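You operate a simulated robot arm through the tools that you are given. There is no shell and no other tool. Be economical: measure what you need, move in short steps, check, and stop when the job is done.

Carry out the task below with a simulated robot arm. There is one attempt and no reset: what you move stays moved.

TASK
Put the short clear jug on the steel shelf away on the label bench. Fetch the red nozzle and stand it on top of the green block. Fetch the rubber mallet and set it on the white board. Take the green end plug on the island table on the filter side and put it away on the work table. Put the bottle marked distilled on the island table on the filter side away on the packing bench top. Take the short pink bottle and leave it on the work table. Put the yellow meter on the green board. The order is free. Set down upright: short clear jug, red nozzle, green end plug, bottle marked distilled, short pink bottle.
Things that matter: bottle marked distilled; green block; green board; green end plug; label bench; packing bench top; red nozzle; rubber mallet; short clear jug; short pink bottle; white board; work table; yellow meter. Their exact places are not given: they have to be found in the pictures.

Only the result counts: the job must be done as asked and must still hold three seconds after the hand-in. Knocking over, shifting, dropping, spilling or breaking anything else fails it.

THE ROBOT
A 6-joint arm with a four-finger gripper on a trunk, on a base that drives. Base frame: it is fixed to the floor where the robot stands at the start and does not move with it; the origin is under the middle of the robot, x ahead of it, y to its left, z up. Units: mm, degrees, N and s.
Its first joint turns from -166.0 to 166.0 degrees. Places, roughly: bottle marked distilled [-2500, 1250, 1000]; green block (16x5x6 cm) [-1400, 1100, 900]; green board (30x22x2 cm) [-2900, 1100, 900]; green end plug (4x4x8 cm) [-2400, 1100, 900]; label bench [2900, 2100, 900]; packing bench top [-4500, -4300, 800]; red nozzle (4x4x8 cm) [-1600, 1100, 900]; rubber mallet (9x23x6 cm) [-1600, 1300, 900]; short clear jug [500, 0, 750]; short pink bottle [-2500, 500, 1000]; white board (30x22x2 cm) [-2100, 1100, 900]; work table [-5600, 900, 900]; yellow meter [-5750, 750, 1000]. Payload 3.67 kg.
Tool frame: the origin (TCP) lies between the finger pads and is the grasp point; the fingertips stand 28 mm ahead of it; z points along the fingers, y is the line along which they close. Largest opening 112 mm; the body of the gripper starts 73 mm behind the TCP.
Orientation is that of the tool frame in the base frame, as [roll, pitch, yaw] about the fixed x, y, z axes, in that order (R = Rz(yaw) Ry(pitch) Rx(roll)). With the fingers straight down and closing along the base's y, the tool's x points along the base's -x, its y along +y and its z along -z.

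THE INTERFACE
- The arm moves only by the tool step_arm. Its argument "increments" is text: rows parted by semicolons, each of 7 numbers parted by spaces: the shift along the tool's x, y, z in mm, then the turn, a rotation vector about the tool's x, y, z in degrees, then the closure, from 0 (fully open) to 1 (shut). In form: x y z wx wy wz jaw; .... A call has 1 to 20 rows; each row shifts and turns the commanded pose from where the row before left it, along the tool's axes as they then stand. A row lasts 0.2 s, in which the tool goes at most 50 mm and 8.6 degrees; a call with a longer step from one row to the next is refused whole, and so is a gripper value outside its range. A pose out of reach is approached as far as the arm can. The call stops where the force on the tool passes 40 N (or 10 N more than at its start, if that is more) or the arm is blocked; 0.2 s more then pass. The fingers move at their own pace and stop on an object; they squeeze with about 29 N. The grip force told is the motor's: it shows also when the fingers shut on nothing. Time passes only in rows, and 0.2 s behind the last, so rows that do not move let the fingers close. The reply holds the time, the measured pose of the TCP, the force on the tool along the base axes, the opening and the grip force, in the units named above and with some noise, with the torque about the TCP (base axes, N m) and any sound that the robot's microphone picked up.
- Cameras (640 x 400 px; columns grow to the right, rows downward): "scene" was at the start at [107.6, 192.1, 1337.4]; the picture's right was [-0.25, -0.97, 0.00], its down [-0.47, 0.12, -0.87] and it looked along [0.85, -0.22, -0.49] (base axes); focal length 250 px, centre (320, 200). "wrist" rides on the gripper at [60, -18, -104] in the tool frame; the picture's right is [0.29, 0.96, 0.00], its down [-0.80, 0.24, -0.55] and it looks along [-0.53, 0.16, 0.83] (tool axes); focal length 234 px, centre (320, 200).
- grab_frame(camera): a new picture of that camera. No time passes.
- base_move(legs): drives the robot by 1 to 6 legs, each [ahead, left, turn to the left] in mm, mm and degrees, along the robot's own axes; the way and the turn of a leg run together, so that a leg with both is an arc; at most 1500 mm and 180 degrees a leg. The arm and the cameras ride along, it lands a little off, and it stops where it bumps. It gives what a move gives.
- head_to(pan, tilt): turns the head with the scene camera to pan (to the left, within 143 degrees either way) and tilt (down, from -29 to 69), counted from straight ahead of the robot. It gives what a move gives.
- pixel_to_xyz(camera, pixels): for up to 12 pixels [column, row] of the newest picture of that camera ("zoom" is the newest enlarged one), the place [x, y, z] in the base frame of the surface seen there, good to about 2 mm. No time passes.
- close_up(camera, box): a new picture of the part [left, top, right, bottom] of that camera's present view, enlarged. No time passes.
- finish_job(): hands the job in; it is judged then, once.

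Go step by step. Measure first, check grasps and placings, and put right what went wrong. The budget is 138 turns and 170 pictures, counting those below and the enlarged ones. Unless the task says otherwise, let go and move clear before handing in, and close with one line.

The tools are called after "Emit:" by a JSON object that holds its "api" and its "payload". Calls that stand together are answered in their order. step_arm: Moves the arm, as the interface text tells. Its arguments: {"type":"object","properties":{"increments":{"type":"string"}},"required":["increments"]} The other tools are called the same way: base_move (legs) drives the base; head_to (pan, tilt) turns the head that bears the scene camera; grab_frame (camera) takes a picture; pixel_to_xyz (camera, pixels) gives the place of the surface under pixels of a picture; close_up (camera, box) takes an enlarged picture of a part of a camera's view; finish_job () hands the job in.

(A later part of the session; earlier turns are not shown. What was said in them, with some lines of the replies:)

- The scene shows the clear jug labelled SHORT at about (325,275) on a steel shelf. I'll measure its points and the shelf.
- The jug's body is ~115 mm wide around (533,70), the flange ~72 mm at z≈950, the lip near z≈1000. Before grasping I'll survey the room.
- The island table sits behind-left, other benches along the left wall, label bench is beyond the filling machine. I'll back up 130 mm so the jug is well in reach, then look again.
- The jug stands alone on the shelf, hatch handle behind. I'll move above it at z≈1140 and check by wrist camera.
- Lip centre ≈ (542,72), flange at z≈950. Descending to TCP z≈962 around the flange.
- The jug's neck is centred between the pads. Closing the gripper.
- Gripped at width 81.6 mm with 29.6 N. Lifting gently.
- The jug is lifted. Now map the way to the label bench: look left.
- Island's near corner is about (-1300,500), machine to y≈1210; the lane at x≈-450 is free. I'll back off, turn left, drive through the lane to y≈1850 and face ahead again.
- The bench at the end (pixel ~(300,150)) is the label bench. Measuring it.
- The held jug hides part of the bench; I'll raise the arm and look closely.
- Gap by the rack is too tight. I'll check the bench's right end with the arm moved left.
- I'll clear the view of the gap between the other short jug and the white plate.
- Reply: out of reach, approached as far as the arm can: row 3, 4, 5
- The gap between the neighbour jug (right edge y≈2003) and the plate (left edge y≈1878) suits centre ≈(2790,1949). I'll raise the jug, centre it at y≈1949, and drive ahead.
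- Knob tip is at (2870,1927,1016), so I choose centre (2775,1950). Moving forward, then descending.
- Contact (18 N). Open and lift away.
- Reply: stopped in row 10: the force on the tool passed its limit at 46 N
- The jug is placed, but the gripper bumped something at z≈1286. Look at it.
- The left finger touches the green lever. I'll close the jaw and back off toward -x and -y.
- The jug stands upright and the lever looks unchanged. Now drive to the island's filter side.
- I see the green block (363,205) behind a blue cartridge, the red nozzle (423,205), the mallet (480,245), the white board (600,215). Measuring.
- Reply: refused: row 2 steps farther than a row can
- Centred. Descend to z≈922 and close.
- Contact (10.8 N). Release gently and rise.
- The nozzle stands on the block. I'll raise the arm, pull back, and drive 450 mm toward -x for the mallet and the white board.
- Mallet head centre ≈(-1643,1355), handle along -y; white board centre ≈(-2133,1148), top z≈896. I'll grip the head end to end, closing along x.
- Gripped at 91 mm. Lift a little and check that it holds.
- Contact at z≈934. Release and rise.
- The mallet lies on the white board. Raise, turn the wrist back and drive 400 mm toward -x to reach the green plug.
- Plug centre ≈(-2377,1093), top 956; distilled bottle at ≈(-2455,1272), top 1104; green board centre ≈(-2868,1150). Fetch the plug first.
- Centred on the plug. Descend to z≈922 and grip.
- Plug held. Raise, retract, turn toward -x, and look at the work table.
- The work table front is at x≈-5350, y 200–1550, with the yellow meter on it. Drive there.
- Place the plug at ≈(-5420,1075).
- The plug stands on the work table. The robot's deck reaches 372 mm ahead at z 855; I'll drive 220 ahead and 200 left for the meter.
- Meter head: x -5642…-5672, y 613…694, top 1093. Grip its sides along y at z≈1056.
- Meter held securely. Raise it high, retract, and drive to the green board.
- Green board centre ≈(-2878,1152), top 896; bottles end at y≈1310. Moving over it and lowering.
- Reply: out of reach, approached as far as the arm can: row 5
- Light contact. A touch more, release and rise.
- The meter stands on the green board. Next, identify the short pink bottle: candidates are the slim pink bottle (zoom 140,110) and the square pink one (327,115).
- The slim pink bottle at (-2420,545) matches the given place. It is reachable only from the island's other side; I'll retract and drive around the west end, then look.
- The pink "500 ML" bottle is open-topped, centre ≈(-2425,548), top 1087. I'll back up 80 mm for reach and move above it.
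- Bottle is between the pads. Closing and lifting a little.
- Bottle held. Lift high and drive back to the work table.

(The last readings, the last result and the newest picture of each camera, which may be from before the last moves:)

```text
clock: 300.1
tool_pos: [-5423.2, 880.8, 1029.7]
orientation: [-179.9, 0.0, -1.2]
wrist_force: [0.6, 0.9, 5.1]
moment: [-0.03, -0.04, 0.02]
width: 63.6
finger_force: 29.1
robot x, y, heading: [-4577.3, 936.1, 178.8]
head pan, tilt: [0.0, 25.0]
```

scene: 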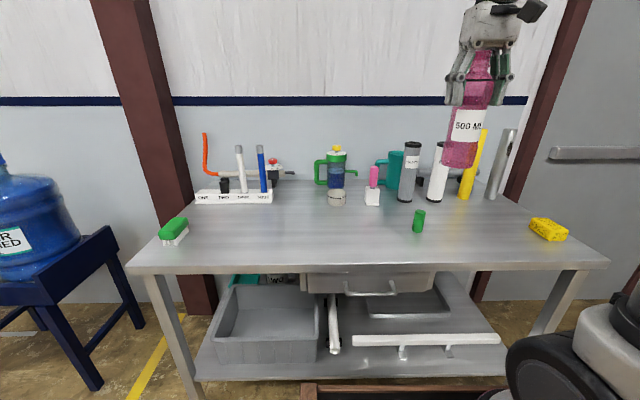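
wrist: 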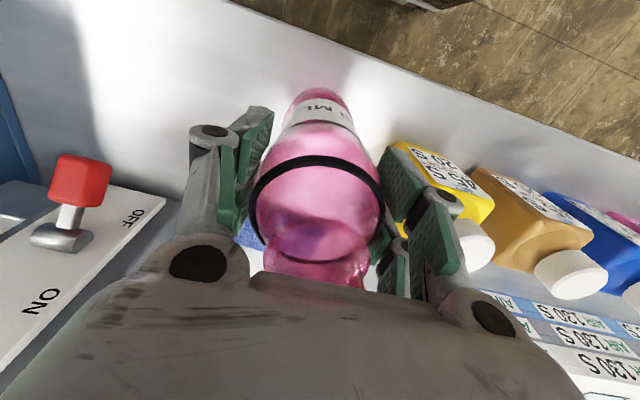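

Contact (5 N). Release and rise.

Emit:
{"api": "step_arm", "payload": {"increments": "0 0 0 0 0 0 1; 0 0 0 0 0 0 0.35; 0 0 0 0 0 0 0.2; 0 0 0 0 0 0 0.2; 0 0 -15 0 0 0 0.1; 0 0 -40 0 0 0 0.1; 0 0 -45 0 0 0 0.1; 0 0 -45 0 0 0 0.1; 0 0 -45 0 0 0 0.1; 20 0 -45 0 0 0 0.4; 40 0 -30 0 0 0 0.4; 45 0 0 0 0 0 0.4; 45 0 0 0 0 0 0.4; 0 0 0 0 0 0 0.4"}}

Emit:
{"api": "grab_frame", "payload": {"camera": "scene"}}

```text
clock: 303.1
tool_pos: [-5272.3, 876.2, 1295.1]
orientation: [-179.8, -0.1, -1.2]
wrist_force: [-0.3, -0.4, 0.3]
moment: [0.01, -0.01, 0.03]
width: 67.3
finger_force: 0.0
robot x, y, heading: [-4573.2, 935.6, 178.7]
head pan, tilt: [0.0, 25.0]
```

```text
60 pictures are left
```

scene: 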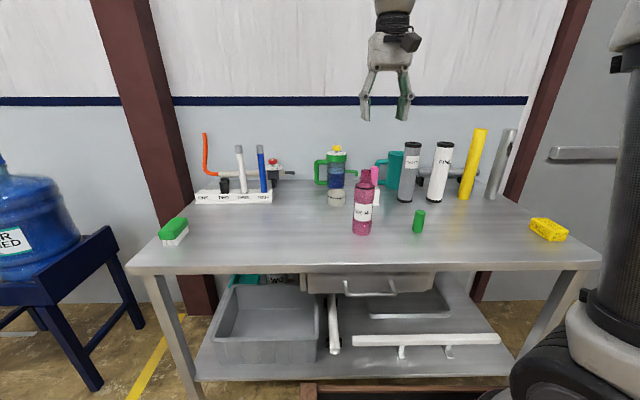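

Pink bottle and plug are on the work table. Now go back to the filter side for the distilled bottle.

Emit:
{"api": "base_move", "payload": {"legs": [[-200, 0, 0], [0, -1090, 0], [-1400, 0, 0], [-500, 0, 0], [0, 0, 92]]}}

Emit:
{"api": "head_to", "payload": {"pan": 0, "tilt": 30}}

Emit:
{"api": "grab_frame", "payload": {"camera": "scene"}}

Emit:
{"api": "grab_frame", "payload": {"camera": "wrist"}}

```text
clock: 322.8
tool_pos: [-2360.0, 1268.5, 1296.2]
orientation: [-179.8, -0.1, 91.5]
wrist_force: [0.9, -0.3, 0.2]
moment: [-0.03, 0.03, 0.01]
width: 67.2
finger_force: 0.2
robot x, y, heading: [-2452.3, 1960.8, -88.6]
head pan, tilt: [0.0, 25.0]
```

```text
clock: 323.5
tool_pos: [-2359.9, 1268.6, 1294.6]
orientation: [-179.7, 0.0, 91.6]
wrist_force: [0.6, 0.4, -0.6]
moment: [0.01, 0.0, -0.04]
width: 67.4
finger_force: 0.0
robot x, y, heading: [-2452.8, 1961.3, -88.5]
head pan, tilt: [0.0, 30.0]
```

```text
59 pictures are left
```

scene: 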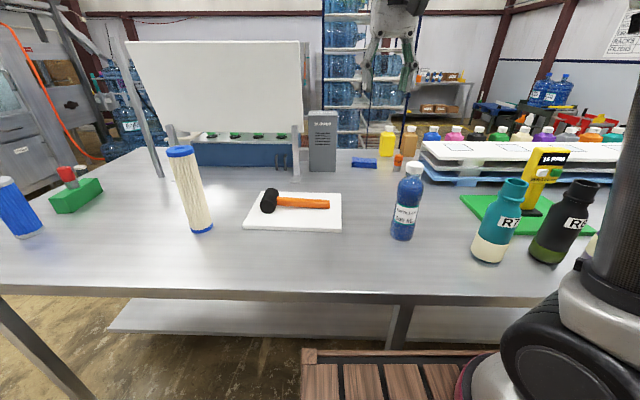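

```text
58 pictures are left
```

wrist: 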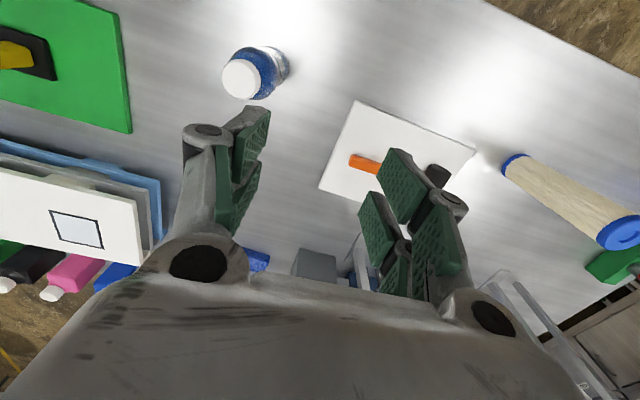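

Emit:
{"api": "step_arm", "payload": {"increments": "2 -45 0 0 0 0 0; 4 -45 20 0 0 0 0; 0 -6 20 0 0 0 0; 0 0 0 0 0 0 0"}}

Emit:
{"api": "grab_frame", "payload": {"camera": "wrist"}}

Emit:
{"api": "pixel_to_xyz", "payload": {"camera": "scene", "pixels": [[413, 165], [402, 225], [393, 222], [414, 222], [395, 200], [421, 205], [408, 205], [410, 185], [402, 238]]}}

Emit:
{"api": "close_up", "payload": {"camera": "scene", "box": [370, 150, 450, 250]}}

```text
clock: 324.5
tool_pos: [-2456.6, 1273.0, 1253.6]
orientation: [-179.7, 0.1, 91.6]
wrist_force: [0.0, -0.2, -0.2]
moment: [0.03, 0.01, -0.04]
width: 112.1
finger_force: 0.1
robot x, y, heading: [-2454.5, 1958.8, -88.5]
head pan, tilt: [0.0, 30.0]
```

```text
57 pictures are left
```

wrist: 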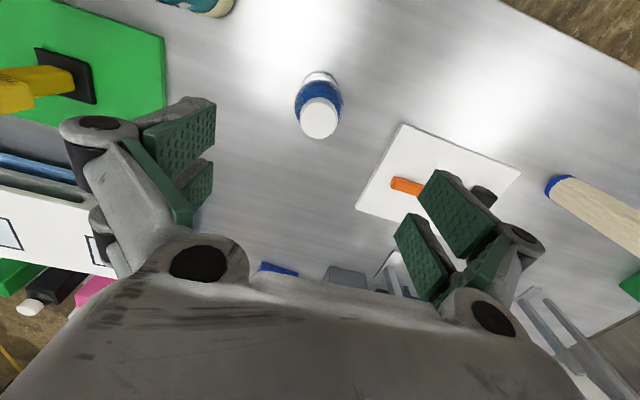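

```text
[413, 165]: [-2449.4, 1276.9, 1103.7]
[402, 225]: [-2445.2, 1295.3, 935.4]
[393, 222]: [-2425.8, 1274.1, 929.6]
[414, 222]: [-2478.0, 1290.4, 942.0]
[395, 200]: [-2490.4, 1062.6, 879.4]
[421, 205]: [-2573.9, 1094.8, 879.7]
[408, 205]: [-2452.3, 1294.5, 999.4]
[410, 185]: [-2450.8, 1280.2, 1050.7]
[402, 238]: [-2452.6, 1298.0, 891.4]
```

```text
4.00 times, centred on (410, 200) of scene
```

zoom: 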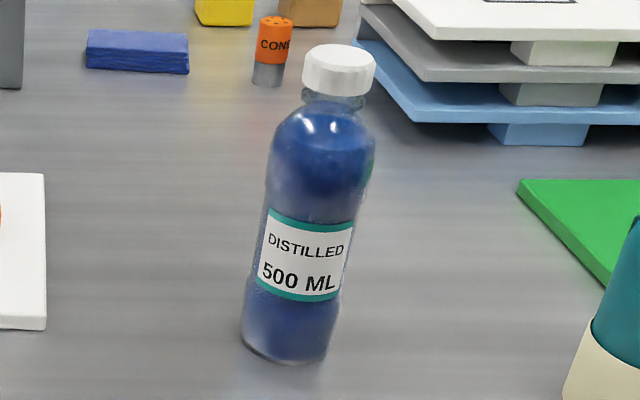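

Emit:
{"api": "pixel_to_xyz", "payload": {"camera": "wrist", "pixels": [[321, 118], [302, 118], [338, 118], [320, 100], [320, 136], [297, 100], [342, 98], [320, 82]]}}

Emit:
{"api": "step_arm", "payload": {"increments": "0 0 45 0 0 0 0; 0 0 45 0 0 0 0; 0 0 30 0 0 0 0; 0 0 0 0 0 0 0"}}

Emit:
{"api": "grab_frame", "payload": {"camera": "wrist"}}

```text
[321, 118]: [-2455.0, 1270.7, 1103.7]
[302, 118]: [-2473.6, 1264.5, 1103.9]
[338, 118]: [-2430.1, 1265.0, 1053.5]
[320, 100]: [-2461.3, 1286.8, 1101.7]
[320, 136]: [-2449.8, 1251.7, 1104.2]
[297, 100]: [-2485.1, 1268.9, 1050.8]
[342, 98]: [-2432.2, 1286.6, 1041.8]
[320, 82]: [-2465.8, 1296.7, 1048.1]
```

```text
clock: 325.5
tool_pos: [-2457.6, 1273.3, 1133.9]
orientation: [-179.8, 0.0, 91.6]
wrist_force: [0.3, 0.4, -0.5]
moment: [-0.01, 0.02, 0.02]
width: 112.1
finger_force: 0.0
robot x, y, heading: [-2452.6, 1962.3, -88.2]
head pan, tilt: [0.0, 30.0]
```

```text
55 pictures are left
```

wrist: 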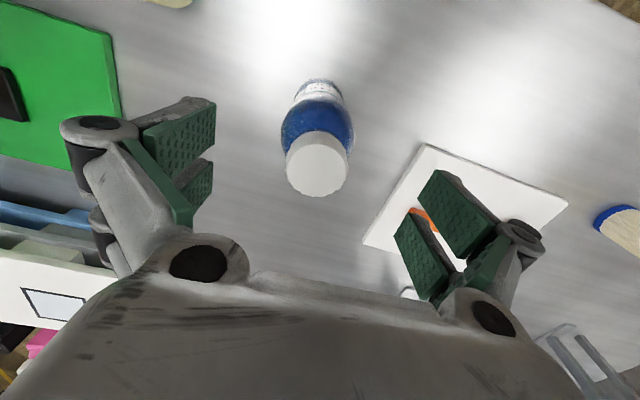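

Emit:
{"api": "step_arm", "payload": {"increments": "-4 0 40 0 0 0 0; 0 0 40 0 0 0 0; 0 0 17 0 0 0 0; 0 0 0 0 0 0 0.2; 0 0 0 0 0 0 0.5; 0 0 0 0 0 0 1; 0 0 0 0 0 0 1; 0 0 0 0 0 0 1"}}

Emit:
{"api": "grab_frame", "payload": {"camera": "wrist"}}

```text
clock: 327.3
tool_pos: [-2457.9, 1268.8, 1038.0]
orientation: [-179.7, -0.1, 91.6]
wrist_force: [1.1, 0.4, 0.3]
moment: [-0.07, -0.01, 0.02]
width: 64.5
finger_force: 29.4
robot x, y, heading: [-2453.4, 1962.3, -88.4]
head pan, tilt: [0.0, 30.0]
```

```text
54 pictures are left
```

wrist: 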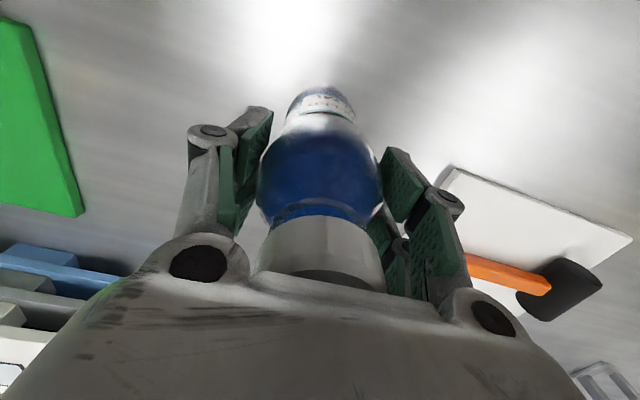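

Gripped at 64.5 mm. Lift, then drive around the west end toward the packing bench.

Emit:
{"api": "step_arm", "payload": {"increments": "0 0 -5 0 0 0 1; 0 0 -15 0 0 0 1; 0 0 -30 0 0 0 1; 0 0 -45 0 0 0 1; 0 0 -45 0 0 0 1; 0 0 -45 0 0 0 1; 0 0 -45 0 0 0 1; 0 0 -45 0 0 0 1; 0 0 -20 0 0 0 1; 0 0 0 0 0 0 1"}}

Emit:
{"api": "grab_frame", "payload": {"camera": "wrist"}}

Emit:
{"api": "base_move", "payload": {"legs": [[0, 0, -91.6], [1400, 0, 0], [250, 0, 0], [0, 0, 90], [1400, 0, 0], [1400, 0, 0]]}}

Emit:
{"api": "head_to", "payload": {"pan": 0, "tilt": 18}}

Emit:
{"api": "grab_frame", "payload": {"camera": "scene"}}

```text
clock: 329.5
tool_pos: [-2458.0, 1268.3, 1332.1]
orientation: [-179.7, -0.1, 91.6]
wrist_force: [-0.3, 0.0, -5.9]
moment: [0.04, 0.0, -0.02]
width: 64.5
finger_force: 29.0
robot x, y, heading: [-2456.5, 1960.5, -88.5]
head pan, tilt: [0.0, 30.0]
```

```text
53 pictures are left
```

wrist: 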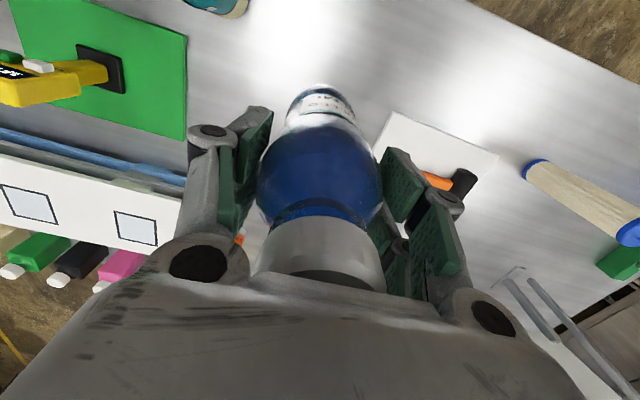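

```text
clock: 358.8
tool_pos: [-4116.8, -1539.8, 1331.6]
orientation: [-179.9, -0.1, 90.1]
wrist_force: [0.4, 0.1, -5.7]
moment: [0.01, 0.01, 0.02]
width: 65.0
finger_force: 28.9
robot x, y, heading: [-4094.5, -851.6, -89.8]
head pan, tilt: [0.0, 30.0]
```

```text
clock: 359.6
tool_pos: [-4116.3, -1540.4, 1333.3]
orientation: [-179.7, -0.1, 90.1]
wrist_force: [0.4, -0.2, -4.8]
moment: [0.05, -0.01, -0.01]
width: 64.9
finger_force: 29.2
robot x, y, heading: [-4095.0, -844.7, -90.1]
head pan, tilt: [0.0, 18.0]
```

```text
52 pictures are left
```

scene: 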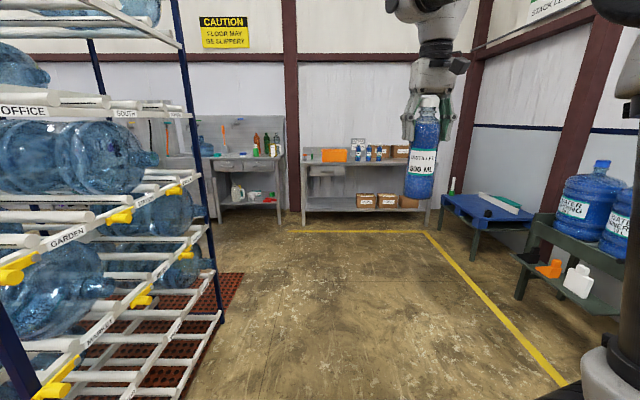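

Emit:
{"api": "pixel_to_xyz", "payload": {"camera": "scene", "pixels": [[305, 164], [370, 164], [430, 168], [222, 318], [290, 162], [340, 162], [445, 200], [515, 300]]}}

Emit:
{"api": "close_up", "payload": {"camera": "scene", "box": [280, 120, 460, 220]}}

```text
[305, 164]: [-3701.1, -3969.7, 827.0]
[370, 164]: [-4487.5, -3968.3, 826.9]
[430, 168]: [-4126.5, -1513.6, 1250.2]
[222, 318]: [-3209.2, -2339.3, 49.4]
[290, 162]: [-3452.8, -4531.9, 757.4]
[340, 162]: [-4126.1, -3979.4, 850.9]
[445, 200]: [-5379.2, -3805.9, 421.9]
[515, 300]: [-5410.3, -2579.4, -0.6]
```

```text
3.56 times, centred on (370, 170) of scene
```

zoom: 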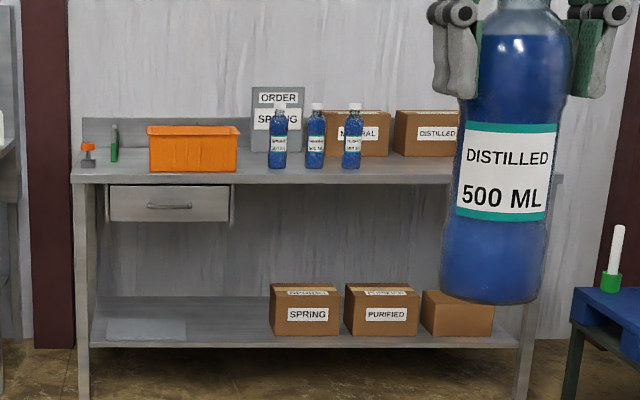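

Emit:
{"api": "base_move", "payload": {"legs": [[1300, -250, 0], [930, 0, 0]]}}

Emit:
{"api": "head_to", "payload": {"pan": 0, "tilt": 25}}

Emit:
{"api": "grab_frame", "payload": {"camera": "scene"}}

```text
clock: 370.6
tool_pos: [-4335.9, -3757.9, 1332.7]
orientation: [-179.7, -0.1, 90.9]
wrist_force: [-0.2, 0.1, -6.2]
moment: [0.02, 0.02, 0.0]
width: 64.5
finger_force: 29.3
robot x, y, heading: [-4323.4, -3065.9, -89.3]
head pan, tilt: [0.0, 18.0]
```

```text
clock: 371.3
tool_pos: [-4335.4, -3757.3, 1333.6]
orientation: [-179.8, 0.0, 90.8]
wrist_force: [0.3, 0.4, -5.3]
moment: [0.02, 0.01, 0.01]
width: 64.7
finger_force: 28.6
robot x, y, heading: [-4319.2, -3067.2, -89.1]
head pan, tilt: [0.0, 25.0]
```

```text
50 pictures are left
```

scene: 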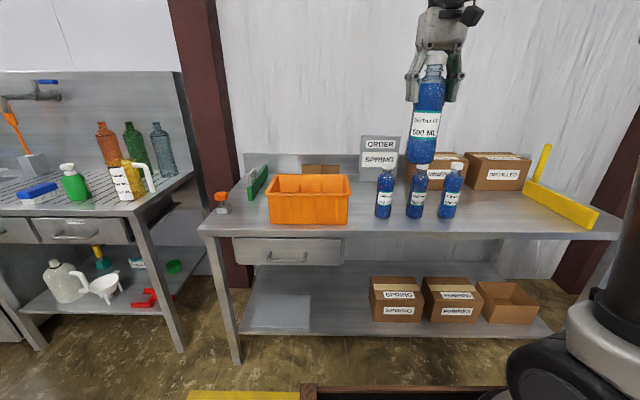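

Emit:
{"api": "pixel_to_xyz", "payload": {"camera": "scene", "pixels": [[500, 210], [500, 235], [500, 192], [448, 218], [462, 195], [530, 205], [560, 225], [452, 170], [383, 217], [360, 225], [362, 200]]}}

```text
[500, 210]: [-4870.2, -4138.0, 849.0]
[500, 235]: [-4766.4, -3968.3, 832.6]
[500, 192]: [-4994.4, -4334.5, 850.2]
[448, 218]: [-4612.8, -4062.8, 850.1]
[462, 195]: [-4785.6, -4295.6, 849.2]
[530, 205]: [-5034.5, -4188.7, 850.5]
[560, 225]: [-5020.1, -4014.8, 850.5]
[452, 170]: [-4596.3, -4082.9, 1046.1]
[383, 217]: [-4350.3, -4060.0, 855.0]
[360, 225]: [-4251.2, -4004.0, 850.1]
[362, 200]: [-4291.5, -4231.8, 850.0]
```

Emit:
{"api": "base_move", "payload": {"legs": [[250, -380, 0]]}}

Emit:
{"api": "head_to", "payload": {"pan": -3, "tilt": 28}}

Emit:
{"api": "grab_frame", "payload": {"camera": "scene"}}

```text
clock: 374.0
tool_pos: [-4711.5, -4011.6, 1331.6]
orientation: [-179.8, -0.1, 90.9]
wrist_force: [0.1, -0.1, -5.5]
moment: [0.02, 0.0, -0.05]
width: 64.6
finger_force: 29.2
robot x, y, heading: [-4699.7, -3319.6, -89.1]
head pan, tilt: [0.0, 25.0]
```

```text
clock: 374.7
tool_pos: [-4711.1, -4012.8, 1331.8]
orientation: [-179.7, -0.1, 90.9]
wrist_force: [1.2, 0.1, -5.6]
moment: [-0.02, 0.01, -0.02]
width: 64.6
finger_force: 28.4
robot x, y, heading: [-4701.1, -3321.0, -89.0]
head pan, tilt: [-3.0, 28.0]
```

```text
49 pictures are left
```

scene: 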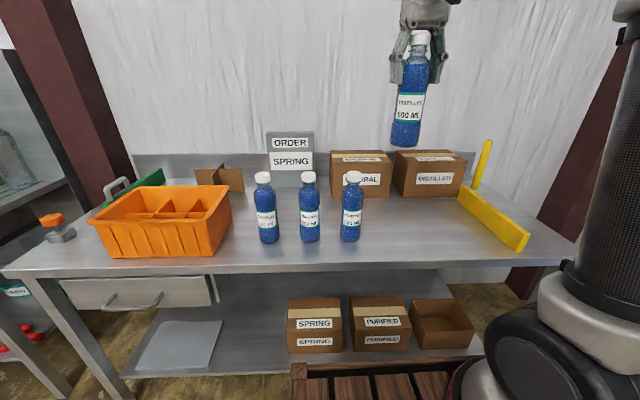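

Emit:
{"api": "step_arm", "payload": {"increments": "-25 -20 20 0 0 0 1; -25 -20 20 0 0 0 1; -25 -20 20 0 0 0 1; -22 -20.5 20 0 0 0 1; 0 0 45 0 0 0 1; 0 0 45 0 0 0 1; 0 0 45 0 0 0 1; 0 0 45 0 0 0 1; 0 0 30 0 0 0 1; 0 0 18 0 0 0 1; 0 0 0 0 0 0 1"}}

Emit:
{"api": "grab_frame", "payload": {"camera": "scene"}}

```text
clock: 377.1
tool_pos: [-4792.8, -4110.3, 1026.5]
orientation: [-179.8, -0.1, 91.1]
wrist_force: [-0.1, -0.4, -5.9]
moment: [0.0, 0.02, 0.02]
width: 64.5
finger_force: 29.1
robot x, y, heading: [-4701.2, -3321.9, -89.2]
head pan, tilt: [-3.0, 28.0]
```

```text
48 pictures are left
```

scene: 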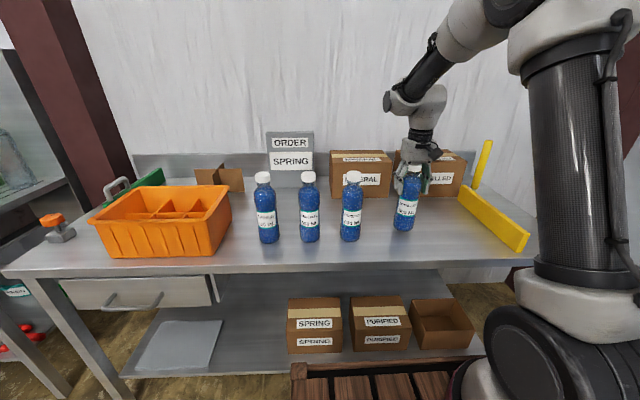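

Emit:
{"api": "step_arm", "payload": {"increments": "0 0 10 0 0 0 1; 0 0 5 0 0 0 1; 0 0 2 0 0 0 1; 0 0 1 0 0 0 1; 0 0 0 0 0 0 1"}}

```text
clock: 378.3
tool_pos: [-4793.1, -4110.2, 1008.0]
orientation: [-179.7, 0.0, 91.0]
wrist_force: [-1.2, 0.1, 12.0]
moment: [0.51, 0.11, 0.01]
width: 64.7
finger_force: 29.2
robot x, y, heading: [-4700.0, -3318.1, -89.0]
head pan, tilt: [-3.0, 28.0]
```

Contact. Release, rise and back off.

Emit:
{"api": "step_arm", "payload": {"increments": "0 0 -0.5 0 0 0 1; 0 0 0 0 0 0 0.35; 0 0 0 0 0 0 0.2; 0 0 0 0 0 0 0.15; 0 0 -15 0 0 0 0.15; 0 0 -40 0 0 0 0.15; 0 0 -45 0 0 0 0.15; 0 0 -45 0 0 0 0.15; 0 0 -45 0 0 0 0.15; 0 0 -45 0 0 0 0.15; 40 0 0 0 0 0 0.15; 45 0 0 0 0 0 0.4; 0 0 0 0 0 0 0.4"}}

Emit:
{"api": "grab_frame", "payload": {"camera": "scene"}}

Emit:
{"api": "close_up", "payload": {"camera": "scene", "box": [320, 130, 500, 270]}}

```text
clock: 381.1
tool_pos: [-4792.6, -4024.9, 1242.1]
orientation: [-179.7, -0.2, 90.9]
wrist_force: [0.5, 0.0, 0.7]
moment: [0.04, -0.05, -0.01]
width: 67.3
finger_force: 0.1
robot x, y, heading: [-4701.7, -3326.2, -89.0]
head pan, tilt: [-3.0, 28.0]
```

```text
47 pictures are left
```

scene: 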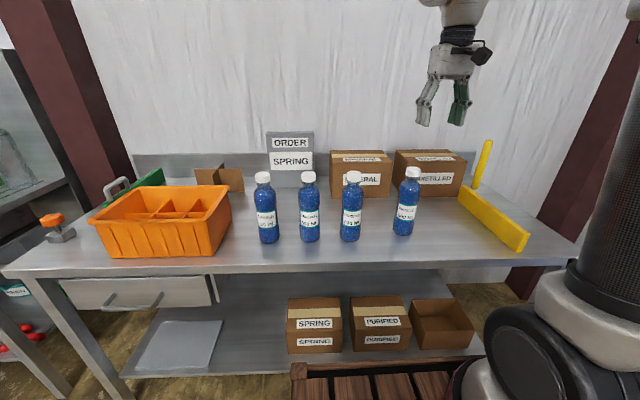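

```text
2.86 times, centred on (410, 200) of scene
```

zoom: 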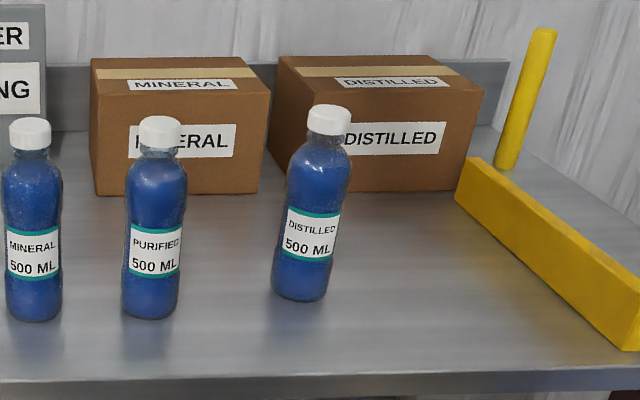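

All seven items are in place: the distilled bottle stands upright at (410,200), and nothing else in this view has moved. I'm handing the job in.

Emit:
{"api": "finish_job", "payload": {}}

```text
The job is handed in.
```

All seven items are where you asked, with the five that had to be upright standing, and I have handed the job in. While I was lifting clear of the jug, the gripper bumped the green lever of the device on the label bench (46 N); the lever and the jug looked unmoved afterwards.
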